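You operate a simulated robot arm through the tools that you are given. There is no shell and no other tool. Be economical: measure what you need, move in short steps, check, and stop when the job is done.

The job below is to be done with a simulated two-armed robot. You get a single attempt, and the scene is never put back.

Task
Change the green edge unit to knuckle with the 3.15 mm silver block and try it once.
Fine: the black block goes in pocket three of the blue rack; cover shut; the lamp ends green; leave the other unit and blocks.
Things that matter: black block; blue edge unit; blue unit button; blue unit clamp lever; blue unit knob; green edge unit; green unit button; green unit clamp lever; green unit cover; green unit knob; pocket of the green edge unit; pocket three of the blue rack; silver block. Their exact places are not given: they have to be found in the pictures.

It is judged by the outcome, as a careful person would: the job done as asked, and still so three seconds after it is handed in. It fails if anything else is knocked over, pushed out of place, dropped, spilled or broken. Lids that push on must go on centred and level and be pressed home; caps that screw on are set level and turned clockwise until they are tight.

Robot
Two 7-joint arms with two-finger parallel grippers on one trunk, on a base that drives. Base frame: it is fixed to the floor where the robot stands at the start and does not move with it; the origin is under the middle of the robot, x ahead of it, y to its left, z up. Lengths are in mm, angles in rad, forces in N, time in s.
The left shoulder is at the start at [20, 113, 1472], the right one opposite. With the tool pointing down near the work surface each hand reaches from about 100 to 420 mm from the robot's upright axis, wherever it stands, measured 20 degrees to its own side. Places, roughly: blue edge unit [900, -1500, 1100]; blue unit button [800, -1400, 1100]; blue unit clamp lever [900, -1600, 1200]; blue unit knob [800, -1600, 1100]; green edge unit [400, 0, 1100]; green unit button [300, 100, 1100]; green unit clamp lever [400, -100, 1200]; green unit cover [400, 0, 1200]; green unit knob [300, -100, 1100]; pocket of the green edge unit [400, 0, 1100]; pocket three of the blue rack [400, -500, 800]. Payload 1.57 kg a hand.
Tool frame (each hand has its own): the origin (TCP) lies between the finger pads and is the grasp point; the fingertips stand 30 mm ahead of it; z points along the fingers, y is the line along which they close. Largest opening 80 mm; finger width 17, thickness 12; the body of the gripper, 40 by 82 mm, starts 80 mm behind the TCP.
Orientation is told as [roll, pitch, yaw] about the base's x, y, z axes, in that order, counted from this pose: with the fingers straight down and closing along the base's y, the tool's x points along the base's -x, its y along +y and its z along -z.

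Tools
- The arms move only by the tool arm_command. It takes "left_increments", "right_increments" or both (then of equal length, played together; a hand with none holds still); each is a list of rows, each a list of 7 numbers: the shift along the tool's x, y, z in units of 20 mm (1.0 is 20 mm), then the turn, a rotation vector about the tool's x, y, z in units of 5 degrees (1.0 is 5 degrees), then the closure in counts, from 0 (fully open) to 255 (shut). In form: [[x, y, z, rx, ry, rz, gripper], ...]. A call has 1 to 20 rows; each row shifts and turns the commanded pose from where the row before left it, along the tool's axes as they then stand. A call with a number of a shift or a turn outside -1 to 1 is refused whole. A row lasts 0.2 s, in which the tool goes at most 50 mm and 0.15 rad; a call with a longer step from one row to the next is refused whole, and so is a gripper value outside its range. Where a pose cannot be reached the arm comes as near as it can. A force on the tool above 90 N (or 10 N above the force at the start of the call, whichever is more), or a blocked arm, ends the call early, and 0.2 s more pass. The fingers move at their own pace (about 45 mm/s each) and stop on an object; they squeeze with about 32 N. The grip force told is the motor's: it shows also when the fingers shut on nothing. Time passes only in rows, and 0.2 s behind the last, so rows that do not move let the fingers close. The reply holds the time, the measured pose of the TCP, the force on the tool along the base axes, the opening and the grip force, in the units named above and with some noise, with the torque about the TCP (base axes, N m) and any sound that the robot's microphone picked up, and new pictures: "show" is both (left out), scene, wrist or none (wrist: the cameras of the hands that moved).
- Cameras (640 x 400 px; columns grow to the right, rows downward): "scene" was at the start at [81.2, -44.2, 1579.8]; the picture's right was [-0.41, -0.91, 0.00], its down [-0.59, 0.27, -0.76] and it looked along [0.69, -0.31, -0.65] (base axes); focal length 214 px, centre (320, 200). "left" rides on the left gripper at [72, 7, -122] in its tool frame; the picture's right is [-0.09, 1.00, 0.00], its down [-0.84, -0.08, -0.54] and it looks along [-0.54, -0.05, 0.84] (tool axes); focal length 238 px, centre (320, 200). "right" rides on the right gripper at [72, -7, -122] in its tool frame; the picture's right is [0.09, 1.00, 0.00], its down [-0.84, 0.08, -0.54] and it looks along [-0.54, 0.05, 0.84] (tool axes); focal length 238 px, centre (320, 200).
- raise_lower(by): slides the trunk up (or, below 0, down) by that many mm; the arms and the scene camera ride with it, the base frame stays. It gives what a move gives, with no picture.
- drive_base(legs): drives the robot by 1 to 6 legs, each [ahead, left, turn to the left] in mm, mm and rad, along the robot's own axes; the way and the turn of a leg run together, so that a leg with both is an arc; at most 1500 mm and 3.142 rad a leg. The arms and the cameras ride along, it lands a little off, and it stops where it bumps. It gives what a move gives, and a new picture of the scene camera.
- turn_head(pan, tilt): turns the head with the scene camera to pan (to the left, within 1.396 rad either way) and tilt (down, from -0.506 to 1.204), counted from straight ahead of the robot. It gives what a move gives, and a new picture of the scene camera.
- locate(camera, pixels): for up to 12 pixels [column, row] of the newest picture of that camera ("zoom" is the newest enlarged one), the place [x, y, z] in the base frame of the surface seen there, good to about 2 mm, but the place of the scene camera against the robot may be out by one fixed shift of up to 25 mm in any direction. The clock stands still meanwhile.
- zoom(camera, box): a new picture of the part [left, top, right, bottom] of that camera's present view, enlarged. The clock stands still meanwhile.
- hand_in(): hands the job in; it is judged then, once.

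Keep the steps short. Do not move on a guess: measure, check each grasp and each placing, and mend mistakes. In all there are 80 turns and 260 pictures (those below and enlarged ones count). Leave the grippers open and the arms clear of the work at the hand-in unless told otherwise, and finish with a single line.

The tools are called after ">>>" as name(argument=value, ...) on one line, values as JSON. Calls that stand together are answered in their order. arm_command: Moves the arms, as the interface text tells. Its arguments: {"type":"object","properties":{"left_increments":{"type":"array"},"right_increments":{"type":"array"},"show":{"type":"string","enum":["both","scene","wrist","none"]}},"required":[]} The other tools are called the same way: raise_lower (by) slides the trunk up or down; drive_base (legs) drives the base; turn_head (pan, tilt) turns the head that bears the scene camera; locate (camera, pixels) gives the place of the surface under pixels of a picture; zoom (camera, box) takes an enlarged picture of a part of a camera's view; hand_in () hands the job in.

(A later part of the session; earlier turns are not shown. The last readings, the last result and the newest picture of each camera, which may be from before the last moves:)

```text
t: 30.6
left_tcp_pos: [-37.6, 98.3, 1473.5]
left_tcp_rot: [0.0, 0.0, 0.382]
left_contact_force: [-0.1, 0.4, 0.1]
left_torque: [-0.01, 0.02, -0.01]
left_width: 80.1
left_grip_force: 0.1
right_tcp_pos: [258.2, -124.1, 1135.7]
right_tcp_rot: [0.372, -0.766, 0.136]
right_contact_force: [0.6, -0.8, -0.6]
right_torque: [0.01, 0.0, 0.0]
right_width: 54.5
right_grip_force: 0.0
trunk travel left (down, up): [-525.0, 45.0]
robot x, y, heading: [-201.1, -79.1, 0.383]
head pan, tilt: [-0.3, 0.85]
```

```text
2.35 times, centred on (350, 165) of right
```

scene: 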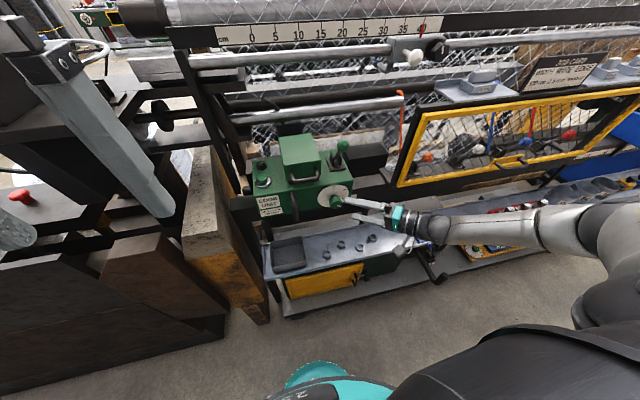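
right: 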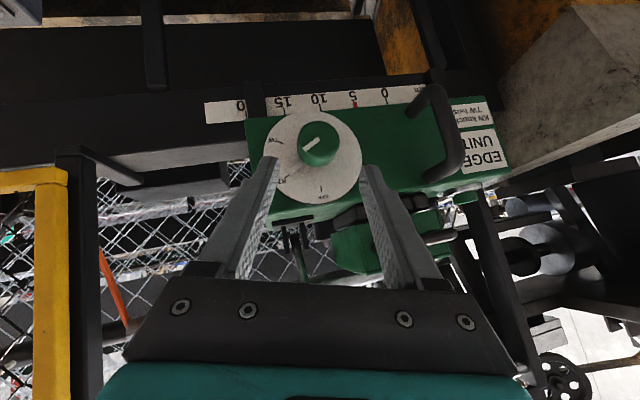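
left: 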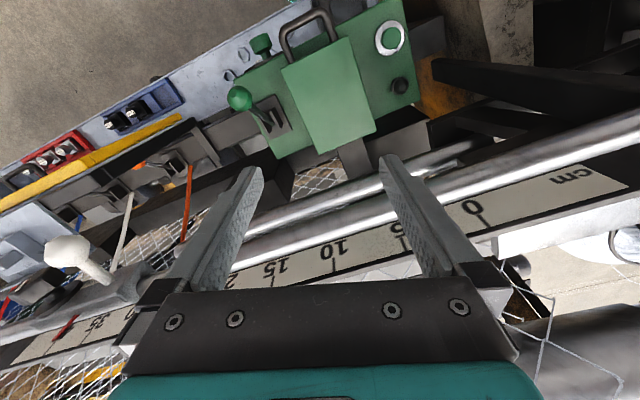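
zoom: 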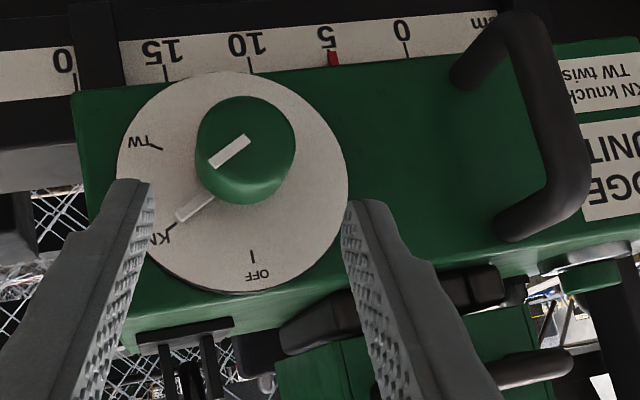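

KN is set. Next the cover: I'll retract the hand to the right, level it, close the fingers, and re-station the robot (left 130, ahead 110) so the handle is within comfortable reach.

>>> arm_command(right_increments=[[0, -0.6, -0.9, 0, 0, 0, 80], [0, -0.6, -0.9, 0, 0, 0, 80], [0, -1, -0.4, 0.707, 0, -0.707, 255], [0, -1, -0.4, 0.707, 0, -0.707, 255], [-0.1, -1, -0.4, 0.707, 0, -0.707, 255], [-0.1, -1, -0.4, 0.3, 0, -0.3, 255], [-0.2, -1, -0.3, 0, 0, 0, 255], [-0.2, -1, -0.3, 0, 0, 0, 255], [-0.2, -1, -0.3, 0, 0, 0, 255], [-0.2, -1, -0.2, 0, 0, 0, 255], [-0.2, -1, -0.2, 0, 0, 0, 255], [-0.2, -1, -0.2, 0, 0, 0, 255]], show="none")

>>> drive_base(legs=[[0, 130, 0], [110, 0, 0]])

```text
t: 33.2
left_tcp_pos: [-38.3, 98.7, 1472.6]
left_tcp_rot: [0.001, 0.002, 0.383]
left_contact_force: [-0.1, -0.4, 0.7]
left_torque: [0.0, 0.01, -0.01]
left_width: 80.0
left_grip_force: 0.1
right_tcp_pos: [300.4, -356.0, 1210.5]
right_tcp_rot: [-0.046, -0.803, 0.431]
right_contact_force: [0.3, 0.4, 0.3]
right_torque: [0.03, 0.0, -0.06]
right_width: 0.3
right_grip_force: 20.9
trunk travel left (down, up): [-525.0, 45.0]
robot x, y, heading: [-201.0, -80.6, 0.383]
head pan, tilt: [-0.3, 0.85]
```

```text
t: 35.3
left_tcp_pos: [15.8, 260.7, 1472.2]
left_tcp_rot: [-0.001, -0.001, 0.383]
left_contact_force: [1.1, -0.4, 0.4]
left_torque: [0.02, 0.01, 0.0]
left_width: 80.1
left_grip_force: 0.0
right_tcp_pos: [354.3, -194.0, 1209.4]
right_tcp_rot: [-0.046, -0.799, 0.43]
right_contact_force: [-0.3, -0.5, 0.3]
right_torque: [-0.05, 0.02, -0.01]
right_width: 0.1
right_grip_force: 21.5
trunk travel left (down, up): [-525.0, 45.0]
robot x, y, heading: [-151.0, 80.9, 0.382]
head pan, tilt: [-0.3, 0.85]
```

scene: 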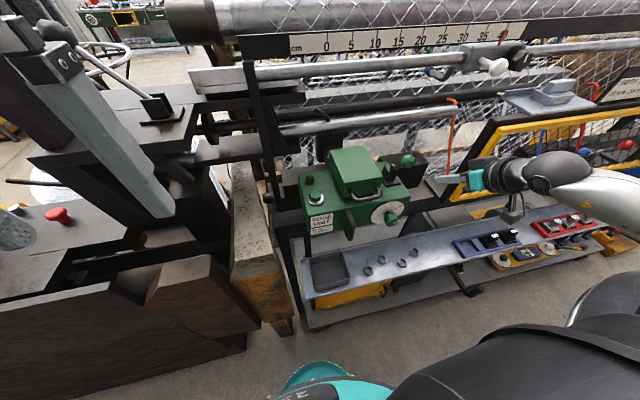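

Now check the rods behind the cover in the scene picture.

>>> locate(camera="scene", pixels=[[330, 124], [380, 117], [400, 62], [352, 168], [345, 145], [408, 159], [378, 195], [365, 150], [495, 65], [325, 60]])

>>> zoom(camera="scene", box=[270, 30, 470, 250])

```text
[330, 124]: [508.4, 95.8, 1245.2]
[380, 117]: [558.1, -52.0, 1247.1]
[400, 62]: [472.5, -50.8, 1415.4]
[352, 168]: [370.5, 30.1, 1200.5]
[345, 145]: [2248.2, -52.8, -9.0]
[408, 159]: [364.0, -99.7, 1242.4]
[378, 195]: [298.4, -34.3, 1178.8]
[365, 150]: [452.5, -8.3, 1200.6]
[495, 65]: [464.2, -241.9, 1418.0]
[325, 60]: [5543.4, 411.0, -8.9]
```

```text
1.82 times, centred on (370, 140) of scene
```

zoom: 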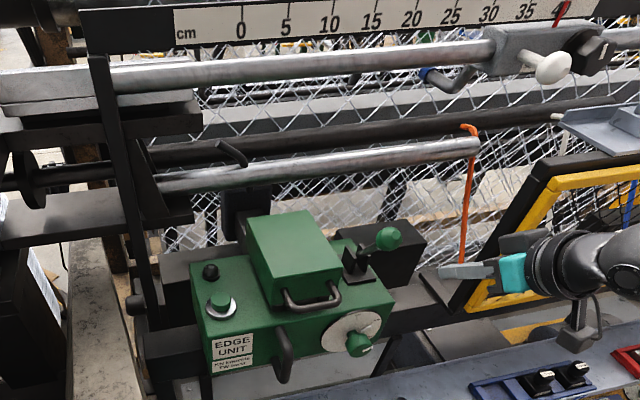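

Clear. Move the closed fingers left to just in front of the handle bar.

>>> arm_command(right_increments=[[0.145, 0.968, -0.145, -0.5, 0, 0.5, 255], [0.145, 0.968, -0.145, 0, 0, 0, 255], [0.145, 0.968, -0.145, 0, 0, 0, 255], [0.145, 0.968, -0.145, 0, 0, 0, 255], [0.145, 0.968, -0.145, 0, 0, 0, 255], [0.145, 0.968, -0.145, 0, 0, 0, 255], [0.145, 0.968, -0.145, 0, 0, 0, 255], [0.145, 0.968, -0.145, 0, 0, 0, 255], [0.145, 0.968, -0.145, 0, 0, 0, 255], [0.145, 0.968, -0.145, 0, 0, 0, 255]], show="both")

```text
t: 37.5
left_tcp_pos: [15.0, 262.3, 1472.6]
left_tcp_rot: [0.001, 0.0, 0.383]
left_contact_force: [-0.3, -0.2, -0.9]
left_torque: [0.03, -0.01, 0.02]
left_width: 79.7
left_grip_force: 0.0
right_tcp_pos: [262.6, -34.2, 1200.6]
right_tcp_rot: [0.044, -0.801, 0.368]
right_contact_force: [-0.3, 0.2, 1.0]
right_torque: [-0.01, 0.0, -0.01]
right_width: 0.0
right_grip_force: 21.0
right hand out of reach, approached as far as the arm can: row 9, 10
trunk travel left (down, up): [-525.0, 45.0]
robot x, y, heading: [-150.8, 80.8, 0.378]
head pan, tilt: [-0.3, 0.85]
```

scene: 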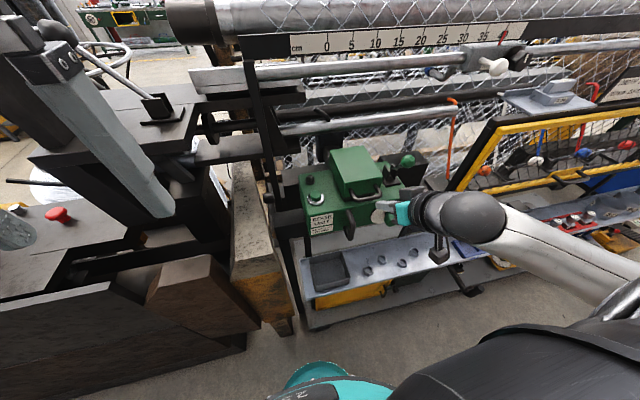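
right: 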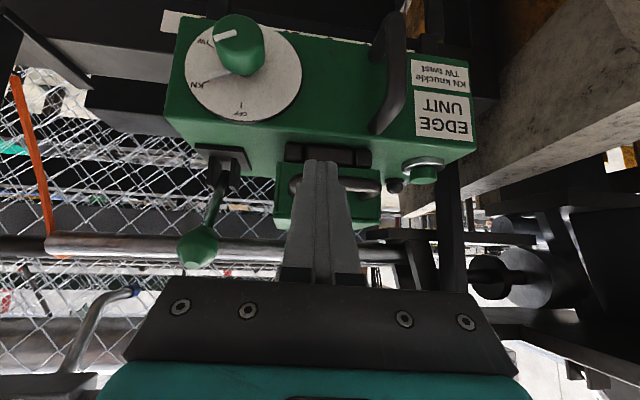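

Slightly short; the bar's middle is about 10 mm to the left. Move under the bar.

>>> arm_command(right_increments=[[0.125, 0.3, 0.6, 0, 0, 0, 255], [0.125, 0.25, 0.6, 0, 0, 0, 255], [0, 0, 0.46, 0, 0, 0, 255]], show="wrist")

>>> zoom(camera="right", box=[240, 120, 420, 260])

>>> zoom(camera="scene", box=[310, 140, 430, 250])

```text
t: 38.3
left_tcp_pos: [15.0, 260.3, 1472.7]
left_tcp_rot: [-0.001, -0.001, 0.383]
left_contact_force: [-0.2, 0.4, 1.0]
left_torque: [-0.01, -0.01, 0.02]
left_width: 79.7
left_grip_force: 0.1
right_tcp_pos: [277.3, -16.1, 1173.5]
right_tcp_rot: [0.043, -0.801, 0.369]
right_contact_force: [-0.2, -0.6, -1.3]
right_torque: [-0.02, 0.04, -0.01]
right_width: 0.0
right_grip_force: 21.5
trunk travel left (down, up): [-525.0, 45.0]
robot x, y, heading: [-147.8, 79.9, 0.384]
head pan, tilt: [-0.3, 0.85]
```

right: 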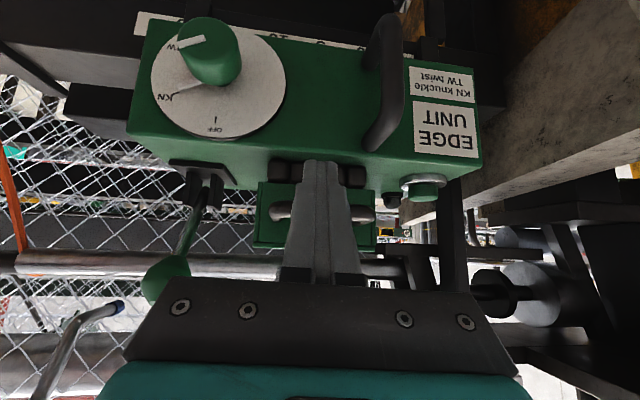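

```text
2.86 times, centred on (330, 190) of right
```

zoom: 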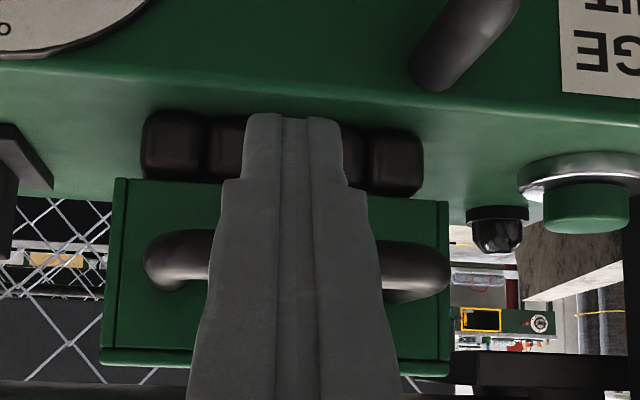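

```text
3.64 times, centred on (370, 195) of scene
```

zoom: 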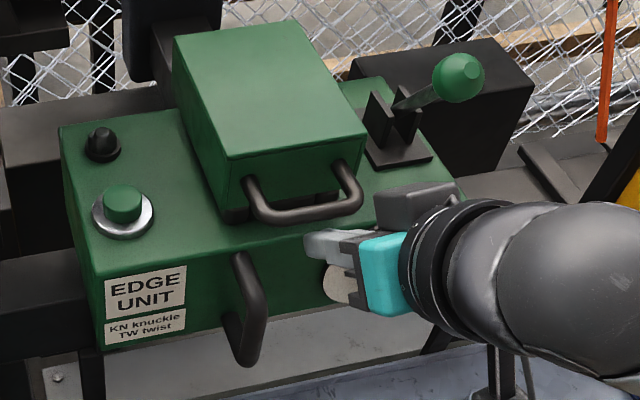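

The fingers are centred under the bar. Lift about 30° along the hinge arc, then look.

>>> arm_command(right_increments=[[-0.4, 0, 0, 0, 0, 0, 255], [-0.73, 0, -0.34, 0, 0, 0, 255], [-0.73, 0, -0.34, 0, 0, 0, 255], [-0.775, 0, -0.21, 0, 0, 0, 255], [-0.775, 0, -0.21, 0, 0, 0, 255], [-0.8, 0, -0.07, 0, 0, 0, 255], [-0.8, 0, -0.07, 0, 0, 0, 255]], show="both")

>>> zoom(camera="scene", box=[290, 90, 450, 250])

```text
t: 39.9
left_tcp_pos: [14.5, 260.3, 1471.6]
left_tcp_rot: [-0.001, 0.0, 0.383]
left_contact_force: [0.4, 0.7, -0.2]
left_torque: [-0.01, -0.03, 0.02]
left_width: 80.2
left_grip_force: 0.1
right_tcp_pos: [324.8, 2.3, 1263.2]
right_tcp_rot: [0.043, -0.801, 0.37]
right_contact_force: [-0.5, 0.4, -1.3]
right_torque: [0.0, 0.03, -0.03]
right_width: 0.2
right_grip_force: 21.3
trunk travel left (down, up): [-525.0, 45.0]
robot x, y, heading: [-151.1, 81.6, 0.384]
head pan, tilt: [-0.3, 0.85]
```

scene: 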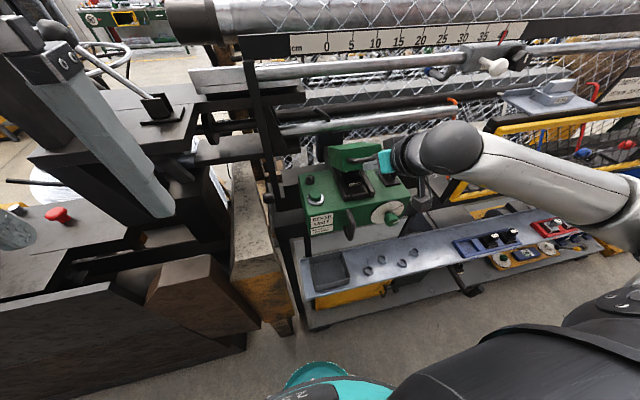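
right: 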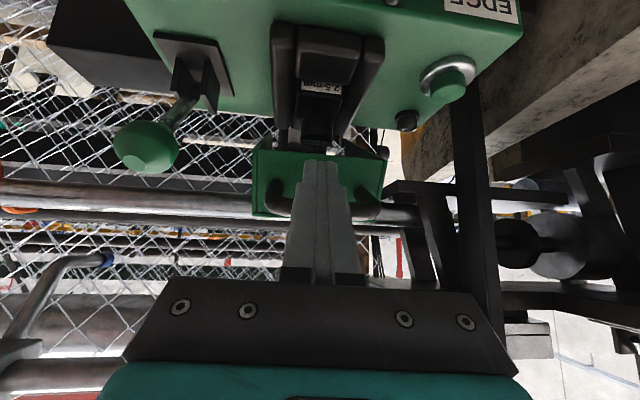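

```text
2.50 times, centred on (370, 170) of scene
```

zoom: 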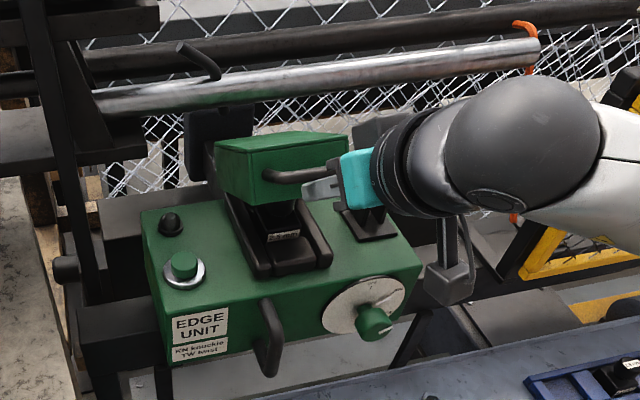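

Cover is rising; a black block labelled 2.5 mm is inside. Continue the arc.

>>> arm_command(right_increments=[[-0.8, 0, 0.07, 0, 0, 0, 255], [-0.8, 0, 0.07, 0, 0, 0, 255], [-0.775, 0, 0.21, 0, 0, 0, 255], [-0.775, 0, 0.21, 0, 0, 0, 255], [-0.73, 0, 0.34, 0, 0, 0, 255], [-0.73, 0, 0.34, 0, 0, 0, 255], [-0.66, 0, 0.46, 0, 0, 0, 255]], show="both")

>>> zoom(camera="scene", box=[290, 60, 450, 220])

```text
t: 41.5
left_tcp_pos: [13.5, 259.4, 1472.6]
left_tcp_rot: [-0.001, 0.0, 0.379]
left_contact_force: [0.5, 0.1, -0.9]
left_torque: [0.02, -0.02, 0.04]
left_width: 80.1
left_grip_force: 0.1
right_tcp_pos: [414.9, 36.0, 1320.1]
right_tcp_rot: [0.043, -0.811, 0.365]
right_contact_force: [-1.2, -8.0, 16.1]
right_torque: [-0.16, -0.18, -0.16]
right_width: 0.0
right_grip_force: 21.4
trunk travel left (down, up): [-525.0, 45.0]
robot x, y, heading: [-145.4, 78.1, 0.382]
head pan, tilt: [-0.3, 0.85]
```

scene: 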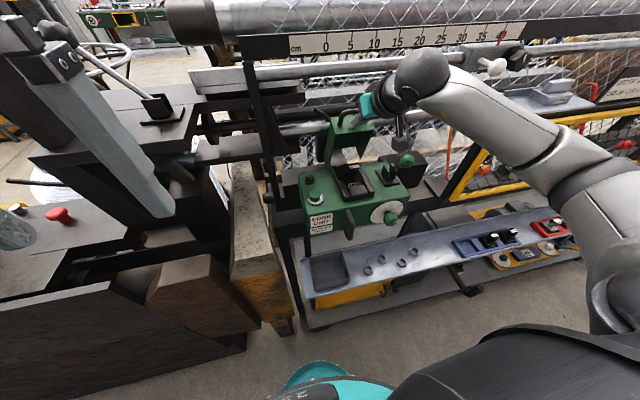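
right: 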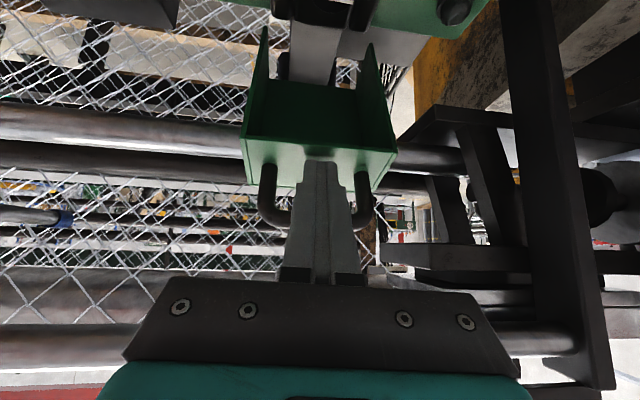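

```text
2.50 times, centred on (370, 140) of scene
```

zoom: 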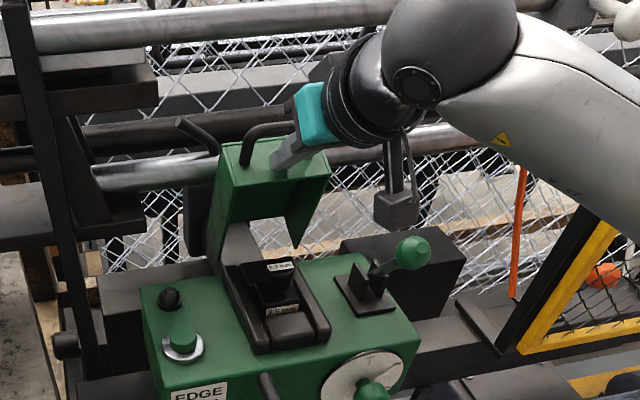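

Cover is ~75° open. Push a bit further over.

>>> arm_command(right_increments=[[-0.55, 0, 0.55, 0, 0, 0, 255], [-0.55, 0, 0.55, 0, 0, 0, 255], [-0.5, 0, 0.6, 0, 0, 0, 255], [-0.5, 0, 0.6, 0, 0, 0, 255]], show="both")

>>> zoom(camera="scene", box=[290, 60, 450, 220])

```text
t: 42.5
left_tcp_pos: [10.4, 258.1, 1473.9]
left_tcp_rot: [0.0, -0.003, 0.382]
left_contact_force: [0.1, 0.3, -0.3]
left_torque: [-0.02, -0.03, -0.02]
left_width: 79.9
left_grip_force: 0.0
right_tcp_pos: [472.9, 58.6, 1324.4]
right_tcp_rot: [0.045, -0.826, 0.361]
right_contact_force: [-0.9, -13.8, 34.1]
right_torque: [-0.26, -0.49, -0.29]
right_width: 0.2
right_grip_force: 21.6
trunk travel left (down, up): [-525.0, 45.0]
robot x, y, heading: [-150.9, 80.6, 0.383]
head pan, tilt: [-0.3, 0.85]
```

scene: 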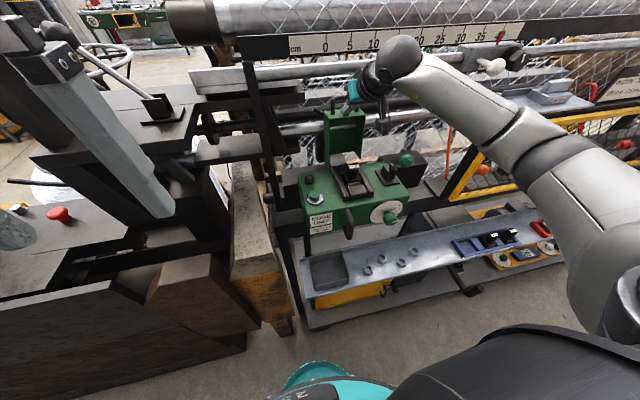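
right: 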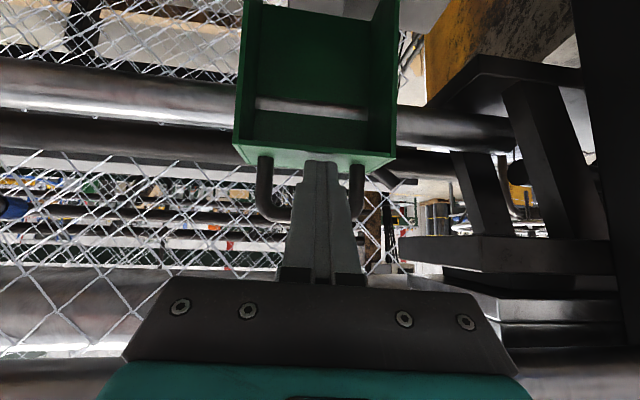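

```text
2.50 times, centred on (370, 140) of scene
```

zoom: 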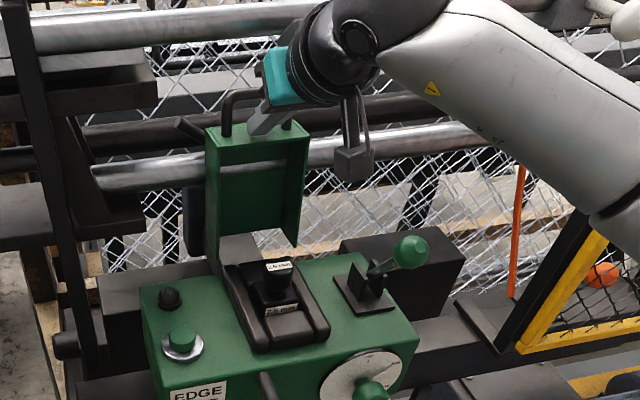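

Cover is a bit past upright. Slide the fingers out backwards along their own axis and see whether it stays.

>>> arm_command(right_increments=[[0.15, 0, -0.2, 0, 0, 0, 255], [0, 0, -0.8, 0, 0, 0, 255], [0, 0, -1, 0, 0, 0, 255], [0, 0, -1, 0, 0, 0, 255], [0, 0, -1, 0, 0, 0, 255]], show="both")

>>> zoom(camera="scene", box=[290, 60, 450, 220])

```text
t: 43.7
left_tcp_pos: [13.3, 261.6, 1472.5]
left_tcp_rot: [0.001, 0.0, 0.383]
left_contact_force: [-0.5, 0.7, 0.4]
left_torque: [0.02, 0.01, -0.02]
left_width: 80.3
left_grip_force: 0.0
right_tcp_pos: [417.7, 41.1, 1366.7]
right_tcp_rot: [0.043, -0.798, 0.369]
right_contact_force: [-0.7, -0.5, 1.0]
right_torque: [0.03, 0.0, -0.01]
right_width: 0.1
right_grip_force: 21.3
trunk travel left (down, up): [-525.0, 45.0]
robot x, y, heading: [-149.9, 79.5, 0.381]
head pan, tilt: [-0.3, 0.85]
```

scene: 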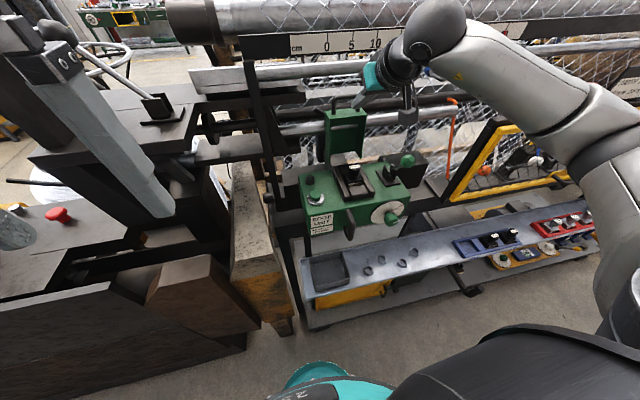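
right: 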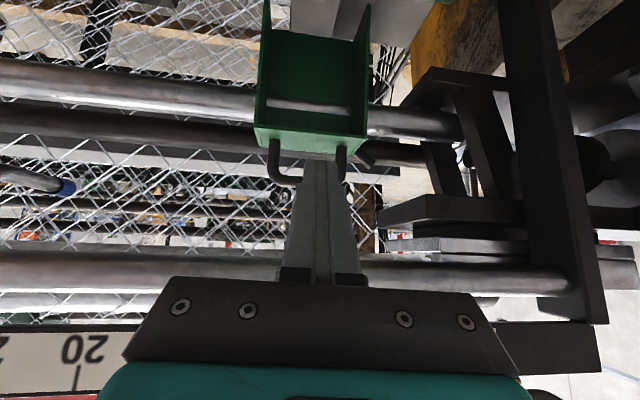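

```text
2.50 times, centred on (370, 140) of scene
```

zoom: 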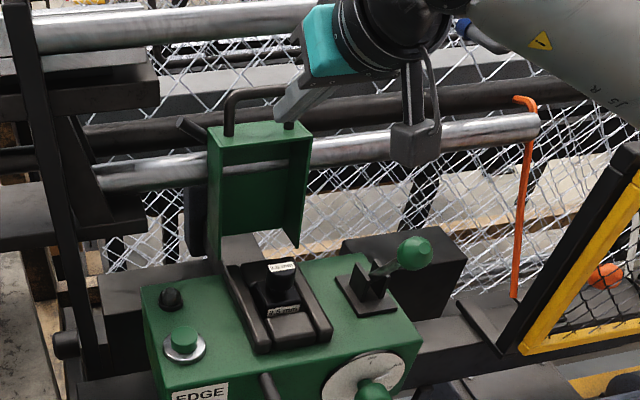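

The cover stays open by itself. Back off and bring the right hand, opened, to about 90 mm from the lever's ball.

>>> arm_command(right_increments=[[0, 0, -1, 0, 0, 0, 255], [0, 0, -1, 0, 0, 0, 255], [0.95, -0.706, -0.17, 0, 0, 0, 40], [0.95, -0.706, -0.17, 0, 0, 0, 40], [0.95, -0.706, -0.17, 0, 0, 0, 40], [0.95, -0.706, -0.17, 0, 0, 0, 40], [0.95, -0.706, -0.17, 0, 0, 0, 40], [0.95, -0.706, -0.17, 0, 0, 0, 40], [0.95, -0.706, -0.17, 0, 0, 0, 40], [0.95, -0.706, -0.17, 0, 0, 0, 40]], show="wrist")

>>> zoom(camera="right", box=[200, 0, 480, 175])

```text
t: 45.9
left_tcp_pos: [16.1, 261.6, 1474.6]
left_tcp_rot: [0.0, -0.001, 0.382]
left_contact_force: [-0.1, -0.4, 0.3]
left_torque: [0.02, -0.02, -0.01]
left_width: 80.1
left_grip_force: 0.2
right_tcp_pos: [318.7, -124.5, 1301.0]
right_tcp_rot: [0.042, -0.8, 0.37]
right_contact_force: [-0.1, 0.2, 0.2]
right_torque: [-0.05, 0.0, -0.01]
right_width: 67.6
right_grip_force: 0.0
trunk travel left (down, up): [-525.0, 45.0]
robot x, y, heading: [-150.6, 79.9, 0.384]
head pan, tilt: [-0.3, 0.85]
```

right: 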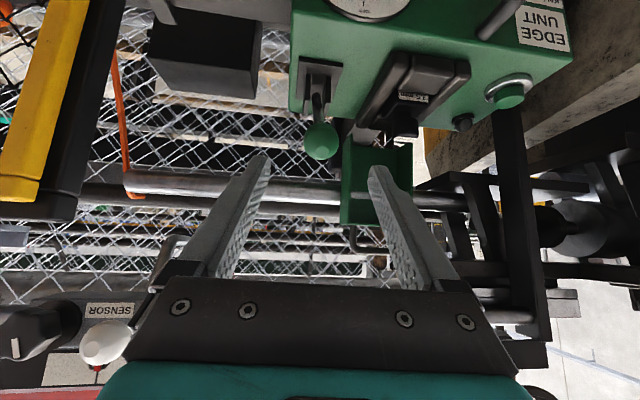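

```text
2.29 times, centred on (340, 88) of right
```

zoom: 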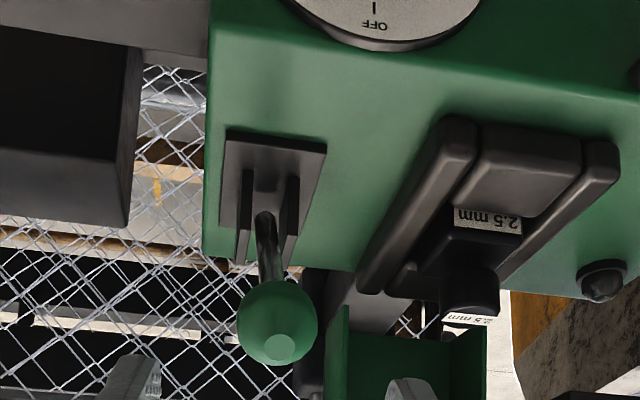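

Measure the ball, lever, block and pocket here.

>>> locate(camera="right", pixels=[[321, 140], [306, 140], [337, 140], [320, 128], [322, 155], [319, 108], [313, 75], [405, 97], [398, 123], [421, 77], [378, 120], [449, 105]])

>>> locate(camera="zoom", pixels=[[470, 320], [475, 250], [445, 255], [490, 235], [500, 300], [455, 300], [535, 165], [450, 140], [600, 160], [370, 285], [480, 272], [265, 225]])

```text
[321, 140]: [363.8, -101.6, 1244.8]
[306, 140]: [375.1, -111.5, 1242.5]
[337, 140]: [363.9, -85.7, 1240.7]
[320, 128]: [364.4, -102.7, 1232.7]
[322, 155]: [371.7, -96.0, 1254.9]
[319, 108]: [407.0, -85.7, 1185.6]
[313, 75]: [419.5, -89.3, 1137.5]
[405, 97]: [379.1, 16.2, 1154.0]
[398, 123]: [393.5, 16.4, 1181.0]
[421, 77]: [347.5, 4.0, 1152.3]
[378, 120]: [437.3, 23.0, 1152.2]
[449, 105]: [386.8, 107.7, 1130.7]
```

```text
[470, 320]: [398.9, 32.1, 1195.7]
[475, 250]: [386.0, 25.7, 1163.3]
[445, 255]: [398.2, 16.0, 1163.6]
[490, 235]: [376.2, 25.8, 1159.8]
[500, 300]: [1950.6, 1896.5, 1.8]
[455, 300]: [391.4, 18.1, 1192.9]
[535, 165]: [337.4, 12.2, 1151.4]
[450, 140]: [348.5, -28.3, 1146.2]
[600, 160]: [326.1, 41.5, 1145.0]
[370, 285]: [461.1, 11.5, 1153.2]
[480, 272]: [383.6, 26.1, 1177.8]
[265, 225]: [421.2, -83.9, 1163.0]
```

Ball centre is about n=312, 228 right, z=1241. Advance 86 mm and close on the ball.

>>> arm_command(right_increments=[[-0.02, 0.066, 0.86, 0, 0, 0, 40], [-0.02, 0.066, 0.86, 0, 0, 0, 40], [-0.02, 0.066, 0.86, 0, 0, 0, 40], [-0.02, 0.066, 0.86, 0, 0, 0, 40], [0, 0, 0.86, 0, 0, 0, 40], [0, 0, 0, 0, 0, 0, 255], [0, 0, 0, 0, 0, 0, 255], [0, 0, 0, 0, 0, 0, 255], [0, 0, 0, 0, 0, 0, 255]], show="both")

```text
t: 47.9
left_tcp_pos: [16.1, 258.9, 1473.3]
left_tcp_rot: [0.001, 0.001, 0.381]
left_contact_force: [0.6, 0.4, 0.0]
left_torque: [0.0, 0.0, 0.02]
left_width: 80.1
left_grip_force: 0.0
right_tcp_pos: [375.7, -96.5, 1241.5]
right_tcp_rot: [0.039, -0.798, 0.367]
right_contact_force: [5.3, -12.1, 1.7]
right_torque: [-0.33, -0.02, -0.18]
right_width: 32.4
right_grip_force: 30.8
trunk travel left (down, up): [-525.0, 45.0]
robot x, y, heading: [-147.3, 83.2, 0.377]
head pan, tilt: [-0.3, 0.85]
```

scene: 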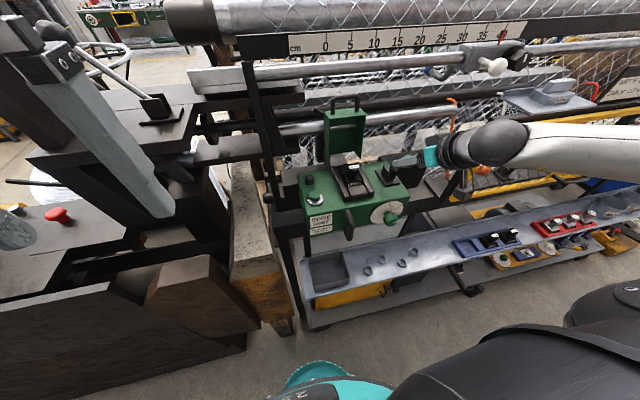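
right: 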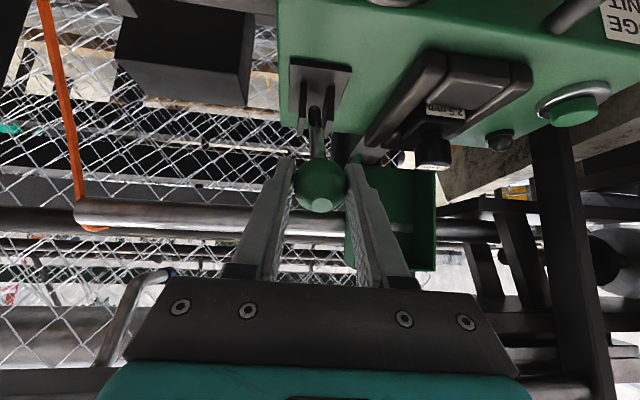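

Ball held. Push the lever back over ~30° and watch the force and the clamp.

>>> arm_command(right_increments=[[-0.43, 0, 0.14, 0, 0, 0, 255], [-0.43, 0, 0.14, 0, 0, 0, 255], [-0.43, 0, 0.14, 0, 0, 0, 255], [-0.38, 0, 0.25, 0, 0, 0, 255], [-0.38, 0, 0.25, 0, 0, 0, 255], [-0.38, 0, 0.25, 0, 0, 0, 255]], show="wrist")

```text
t: 49.3
left_tcp_pos: [14.1, 255.3, 1473.0]
left_tcp_rot: [0.004, -0.001, 0.383]
left_contact_force: [0.4, -0.1, -0.3]
left_torque: [0.02, -0.01, -0.01]
left_width: 80.1
left_grip_force: 0.1
right_tcp_pos: [422.6, -79.8, 1260.8]
right_tcp_rot: [0.037, -0.793, 0.366]
right_contact_force: [-6.2, -24.0, -5.9]
right_torque: [-0.52, 1.03, 0.14]
right_width: 32.3
right_grip_force: 41.0
trunk travel left (down, up): [-525.0, 45.0]
robot x, y, heading: [-146.1, 81.8, 0.376]
head pan, tilt: [-0.3, 0.85]
```

right: 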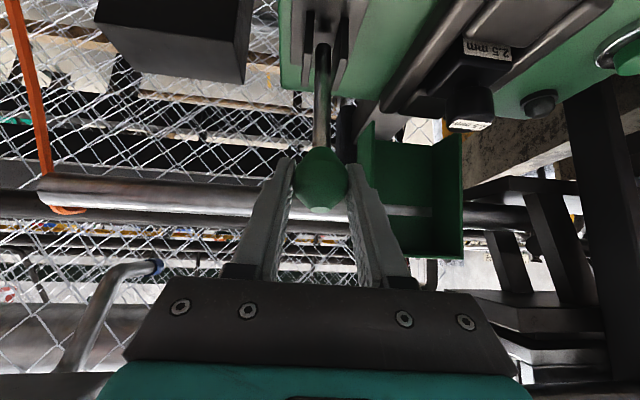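

It moves freely. Continue to the other side.

>>> arm_command(right_increments=[[-0.3, -0.03, 0.335, 0, 0, 0, 255], [-0.3, -0.03, 0.335, 0, 0, 0, 255], [-0.3, -0.03, 0.335, 0, 0, 0, 255], [-0.2, 0, 0.41, 0, 0, 0, 255], [-0.2, 0, 0.41, 0, 0, 0, 255], [-0.2, 0, 0.41, 0, 0, 0, 255]], show="both")

>>> zoom(camera="scene", box=[290, 90, 450, 250])

```text
t: 50.7
left_tcp_pos: [12.7, 262.4, 1472.7]
left_tcp_rot: [-0.002, 0.001, 0.382]
left_contact_force: [-1.1, 0.2, 0.5]
left_torque: [0.02, 0.03, 0.01]
left_width: 79.9
left_grip_force: 0.1
right_tcp_pos: [470.6, -53.4, 1255.2]
right_tcp_rot: [0.041, -0.809, 0.37]
right_contact_force: [-3.0, 2.9, 13.8]
right_torque: [-0.36, 1.05, 0.1]
right_width: 31.2
right_grip_force: 39.8
trunk travel left (down, up): [-525.0, 45.0]
robot x, y, heading: [-150.8, 79.7, 0.384]
head pan, tilt: [-0.3, 0.85]
```

scene: 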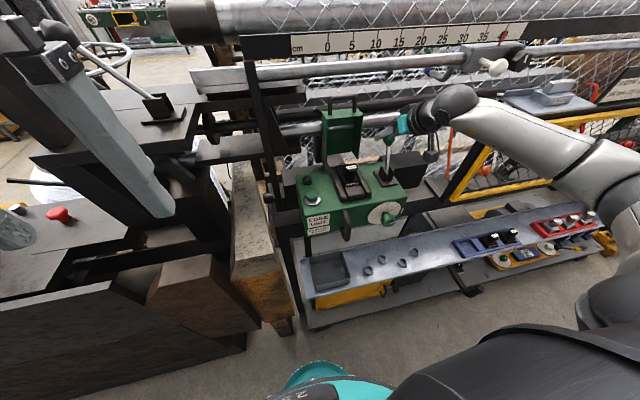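
right: 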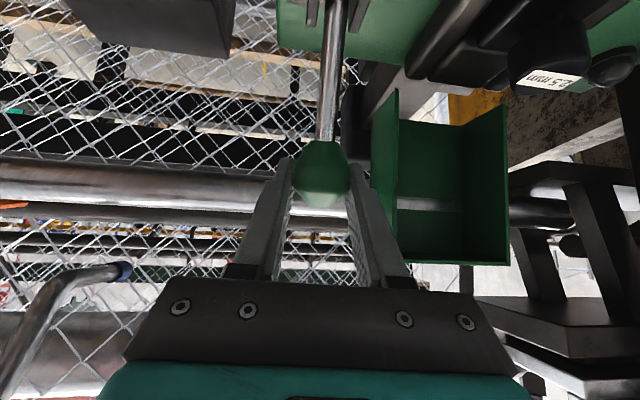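

```text
2.50 times, centred on (370, 170) of scene
```

zoom: 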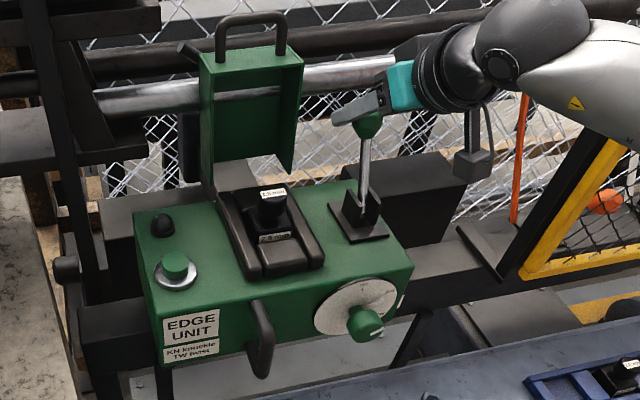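

Lever now leans back ~27°. Nudge a bit more to feel a stop.

>>> arm_command(right_increments=[[-0.1, 0, 0.44, 0, 0, 0, 255], [-0.1, 0, 0.44, 0, 0, 0, 255]], show="none")

```text
t: 51.3
left_tcp_pos: [14.6, 261.4, 1471.6]
left_tcp_rot: [-0.001, 0.0, 0.382]
left_contact_force: [-0.3, 0.3, -0.1]
left_torque: [0.01, 0.03, 0.01]
left_width: 79.9
left_grip_force: 0.2
right_tcp_pos: [486.2, -47.8, 1245.2]
right_tcp_rot: [0.039, -0.811, 0.369]
right_contact_force: [5.6, 1.0, 21.1]
right_torque: [-0.42, 1.0, 0.16]
right_width: 31.3
right_grip_force: 40.4
trunk travel left (down, up): [-525.0, 45.0]
robot x, y, heading: [-149.5, 78.1, 0.38]
head pan, tilt: [-0.3, 0.85]
```

>>> arm_command(right_increments=[[0, 0, 0.44, 0, 0, 0, 255], [0, 0, 0.44, 0, 0, 0, 255]], show="wrist")

```text
t: 51.9
left_tcp_pos: [8.1, 260.2, 1473.1]
left_tcp_rot: [-0.001, -0.006, 0.381]
left_contact_force: [-0.3, -0.4, -0.4]
left_torque: [0.03, -0.02, 0.03]
left_width: 79.9
left_grip_force: 0.1
right_tcp_pos: [494.2, -44.8, 1240.1]
right_tcp_rot: [0.042, -0.821, 0.362]
right_contact_force: [-17.0, -10.6, 38.3]
right_torque: [-0.08, 0.37, 0.09]
right_width: 31.7
right_grip_force: 40.2
trunk travel left (down, up): [-525.0, 45.0]
robot x, y, heading: [-154.9, 77.9, 0.381]
head pan, tilt: [-0.3, 0.85]
```

right: 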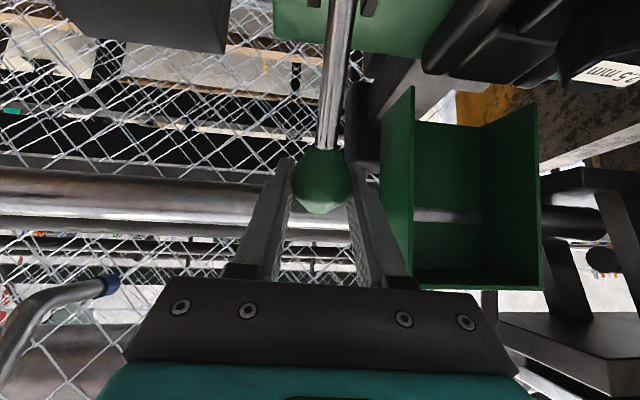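

Hit the stop: lever fully back. Release the ball, back off, reduce pitch to 30° and move over the block.

>>> arm_command(right_increments=[[0, 0, -0.3, 0, 0, 0, 70], [0, 0, 0, 0, 0, 0, 70], [0, 0, 0, 0, 0, 0, 70], [0, 0, -1, 0, 0, 0, 70], [0, 0, -1, 0, 0, 0, 70], [0, 0, -1, 0, 0, 0, 70], [0, 0, -1, 0, 0, 0, 70], [0, 0, -1, 0, 0, 0, 70], [0, 0, 0, 0, 0.83, 0, 70], [0, 0, 0, 0, 0.83, 0, 70], [0, 0, 0, 0, 0.83, 0, 70], [0, 0, 0, 0, 0.83, 0, 70], [0.42, 1, -0.115, 0, 0, 0, 70], [0.42, 1, -0.115, 0, 0, 0, 70], [0.42, 1, -0.115, 0, 0, 0, 70], [0.42, 1, -0.115, 0, 0, 0, 70], [0.42, 1, -0.115, 0, 0, 0, 70]], show="both")

>>> zoom(camera="right", box=[220, 20, 440, 200])

```text
t: 55.5
left_tcp_pos: [13.6, 261.0, 1472.1]
left_tcp_rot: [0.001, -0.003, 0.382]
left_contact_force: [-0.7, 0.1, -0.7]
left_torque: [0.0, 0.02, -0.01]
left_width: 80.1
left_grip_force: 0.2
right_tcp_pos: [349.8, 1.7, 1296.2]
right_tcp_rot: [0.032, -0.511, 0.382]
right_contact_force: [-0.5, -0.1, 0.2]
right_torque: [-0.03, 0.02, -0.01]
right_width: 57.9
right_grip_force: 0.0
trunk travel left (down, up): [-525.0, 45.0]
robot x, y, heading: [-150.1, 76.9, 0.384]
head pan, tilt: [-0.3, 0.85]
```

scene: 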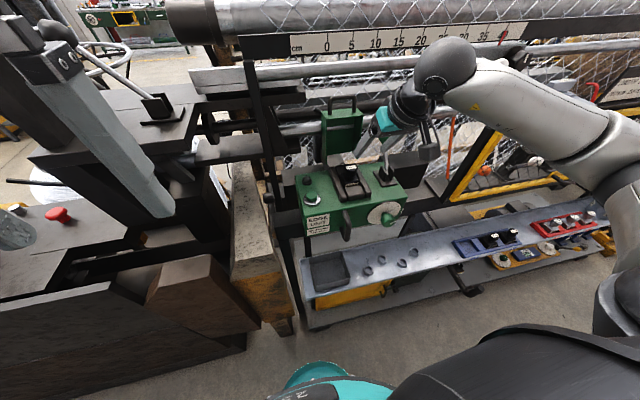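
right: 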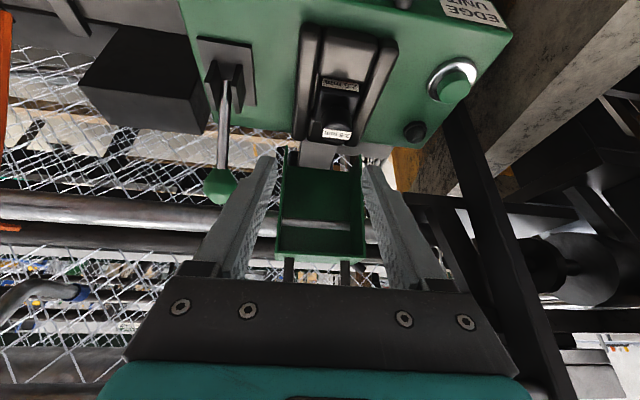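

```text
2.22 times, centred on (330, 110) of right
```

zoom: 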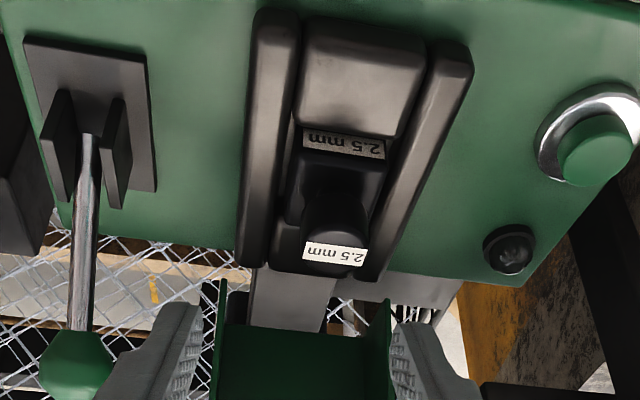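

Measure the block's knob and surroundings.

>>> locate(camera="zoom", pixels=[[335, 253], [310, 250], [362, 255], [335, 225], [305, 225], [365, 228], [345, 145], [340, 165], [300, 190], [375, 195], [310, 268], [360, 70]])

```text
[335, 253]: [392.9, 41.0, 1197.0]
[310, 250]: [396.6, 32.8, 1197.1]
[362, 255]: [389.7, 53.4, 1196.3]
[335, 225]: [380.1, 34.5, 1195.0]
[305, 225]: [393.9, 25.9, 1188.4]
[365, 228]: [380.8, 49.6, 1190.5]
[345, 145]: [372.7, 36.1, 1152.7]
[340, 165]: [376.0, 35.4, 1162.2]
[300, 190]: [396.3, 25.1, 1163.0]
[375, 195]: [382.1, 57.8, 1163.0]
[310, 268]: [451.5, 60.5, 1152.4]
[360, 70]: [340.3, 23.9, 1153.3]
```

The block's position reads about 10 mm left of my earlier reading; check fixed features (rails, button, lamp, bracket) to see which is off.

>>> locate(camera="zoom", pixels=[[590, 150], [508, 250], [275, 20], [460, 60], [250, 260], [372, 275], [270, 150], [425, 150], [85, 115], [420, 40], [300, 40], [340, 192]])

>>> locate(camera="scene", pixels=[[312, 195], [307, 180], [392, 217], [351, 167], [386, 141]])

>>> zoom(camera="scene", box=[290, 130, 420, 240])

```text
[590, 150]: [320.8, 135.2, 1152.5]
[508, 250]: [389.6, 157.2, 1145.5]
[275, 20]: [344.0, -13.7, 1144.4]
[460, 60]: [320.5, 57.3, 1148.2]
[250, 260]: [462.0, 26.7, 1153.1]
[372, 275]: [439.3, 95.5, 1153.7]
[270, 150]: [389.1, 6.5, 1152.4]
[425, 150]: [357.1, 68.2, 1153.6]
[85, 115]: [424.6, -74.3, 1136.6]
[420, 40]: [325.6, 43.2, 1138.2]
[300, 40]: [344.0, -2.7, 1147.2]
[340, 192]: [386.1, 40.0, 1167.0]
```

```text
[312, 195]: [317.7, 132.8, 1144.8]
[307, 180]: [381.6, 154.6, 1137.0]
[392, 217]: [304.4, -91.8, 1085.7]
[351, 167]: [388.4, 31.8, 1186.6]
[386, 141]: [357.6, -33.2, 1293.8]
```

```text
3.64 times, centred on (355, 185) of scene
```

zoom: 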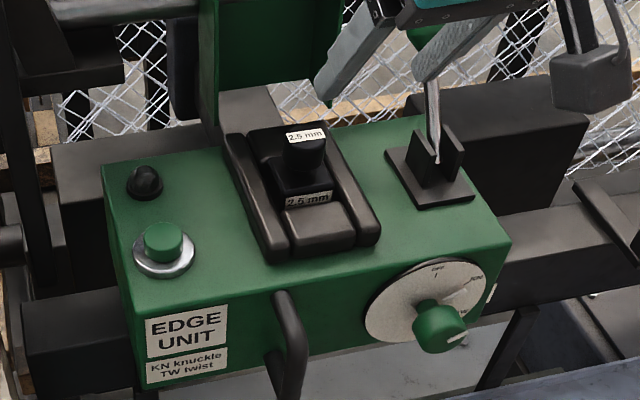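

The unit hasn't moved; the block knob is at about n=380, 107 right, top z=1197, body top 1163. Approach to 20 mm short and look.

>>> arm_command(right_increments=[[0.075, 0.21, 0.9, 0, 0, 0, 70], [0.075, 0.21, 0.9, 0, 0, 0, 70], [0.075, 0.21, 0.9, 0, 0, 0, 70], [0.075, 0.21, 0.9, 0, 0, 0, 70], [0.075, 0.21, 0.9, 0, 0, 0, 70]], show="wrist")

>>> locate(camera="right", pixels=[[320, 170], [310, 150], [330, 150], [320, 185], [320, 120]])

```text
t: 56.7
left_tcp_pos: [15.4, 262.3, 1473.1]
left_tcp_rot: [0.0, 0.001, 0.383]
left_contact_force: [0.6, -0.1, 0.7]
left_torque: [-0.01, 0.01, 0.01]
left_width: 80.2
left_grip_force: 0.1
right_tcp_pos: [375.2, 38.3, 1214.5]
right_tcp_rot: [0.035, -0.509, 0.381]
right_contact_force: [0.0, 0.1, -0.5]
right_torque: [0.01, 0.0, -0.01]
right_width: 58.1
right_grip_force: 0.0
trunk travel left (down, up): [-525.0, 45.0]
robot x, y, heading: [-153.4, 81.5, 0.383]
head pan, tilt: [-0.3, 0.85]
```

right: 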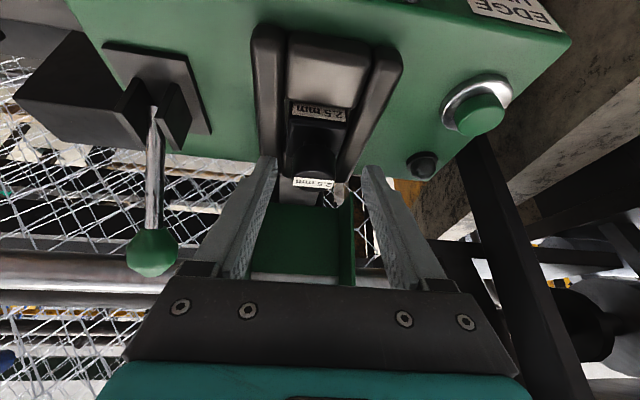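

```text
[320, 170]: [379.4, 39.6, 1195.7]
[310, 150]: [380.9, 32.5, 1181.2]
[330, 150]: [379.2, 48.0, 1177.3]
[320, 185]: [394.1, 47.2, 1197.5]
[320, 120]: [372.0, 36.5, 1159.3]
```

Nearly centred. Final 21 mm, shift 2 mm right, and close.

>>> arm_command(right_increments=[[0, -0.06, 0.53, 0, 0, 0, 70], [0, -0.06, 0.53, 0, 0, 0, 70], [0, 0, 0, 0, 0, 0, 255], [0, 0, 0, 0, 0, 0, 255], [0, 0, 0, 0, 0, 0, 255], [0, 0, 0, 0, 0, 0, 255]], show="wrist")

>>> zoom(camera="right", box=[220, 60, 420, 240])

```text
t: 58.1
left_tcp_pos: [15.4, 260.0, 1472.6]
left_tcp_rot: [-0.002, -0.001, 0.382]
left_contact_force: [-0.2, -0.6, -0.1]
left_torque: [-0.03, -0.02, 0.01]
left_width: 80.0
left_grip_force: 0.1
right_tcp_pos: [384.9, 40.0, 1196.2]
right_tcp_rot: [0.034, -0.511, 0.383]
right_contact_force: [0.3, -1.6, 0.2]
right_torque: [-0.14, -0.09, -0.02]
right_width: 31.2
right_grip_force: 32.1
trunk travel left (down, up): [-525.0, 45.0]
robot x, y, heading: [-154.7, 80.1, 0.383]
head pan, tilt: [-0.3, 0.85]
```

right: 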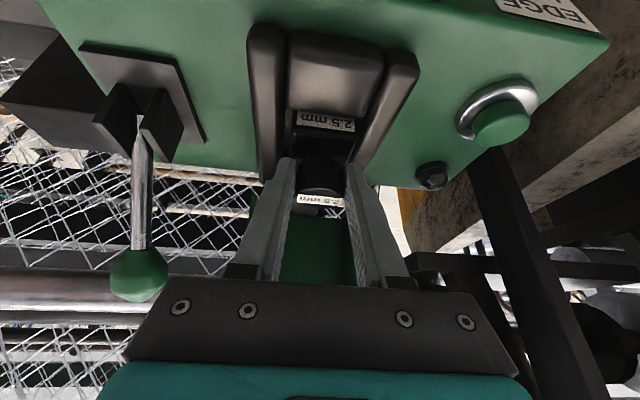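

```text
2.22 times, centred on (320, 150) of right
```

zoom: 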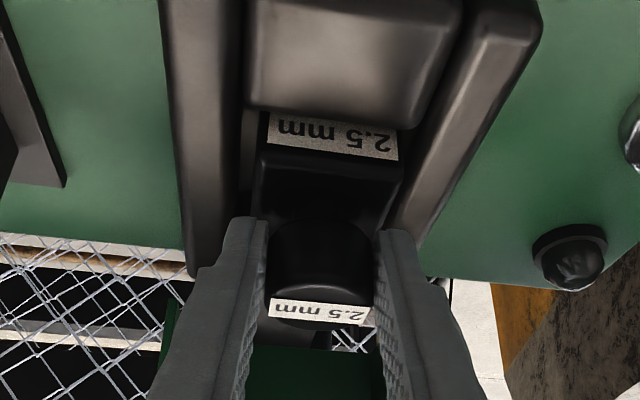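

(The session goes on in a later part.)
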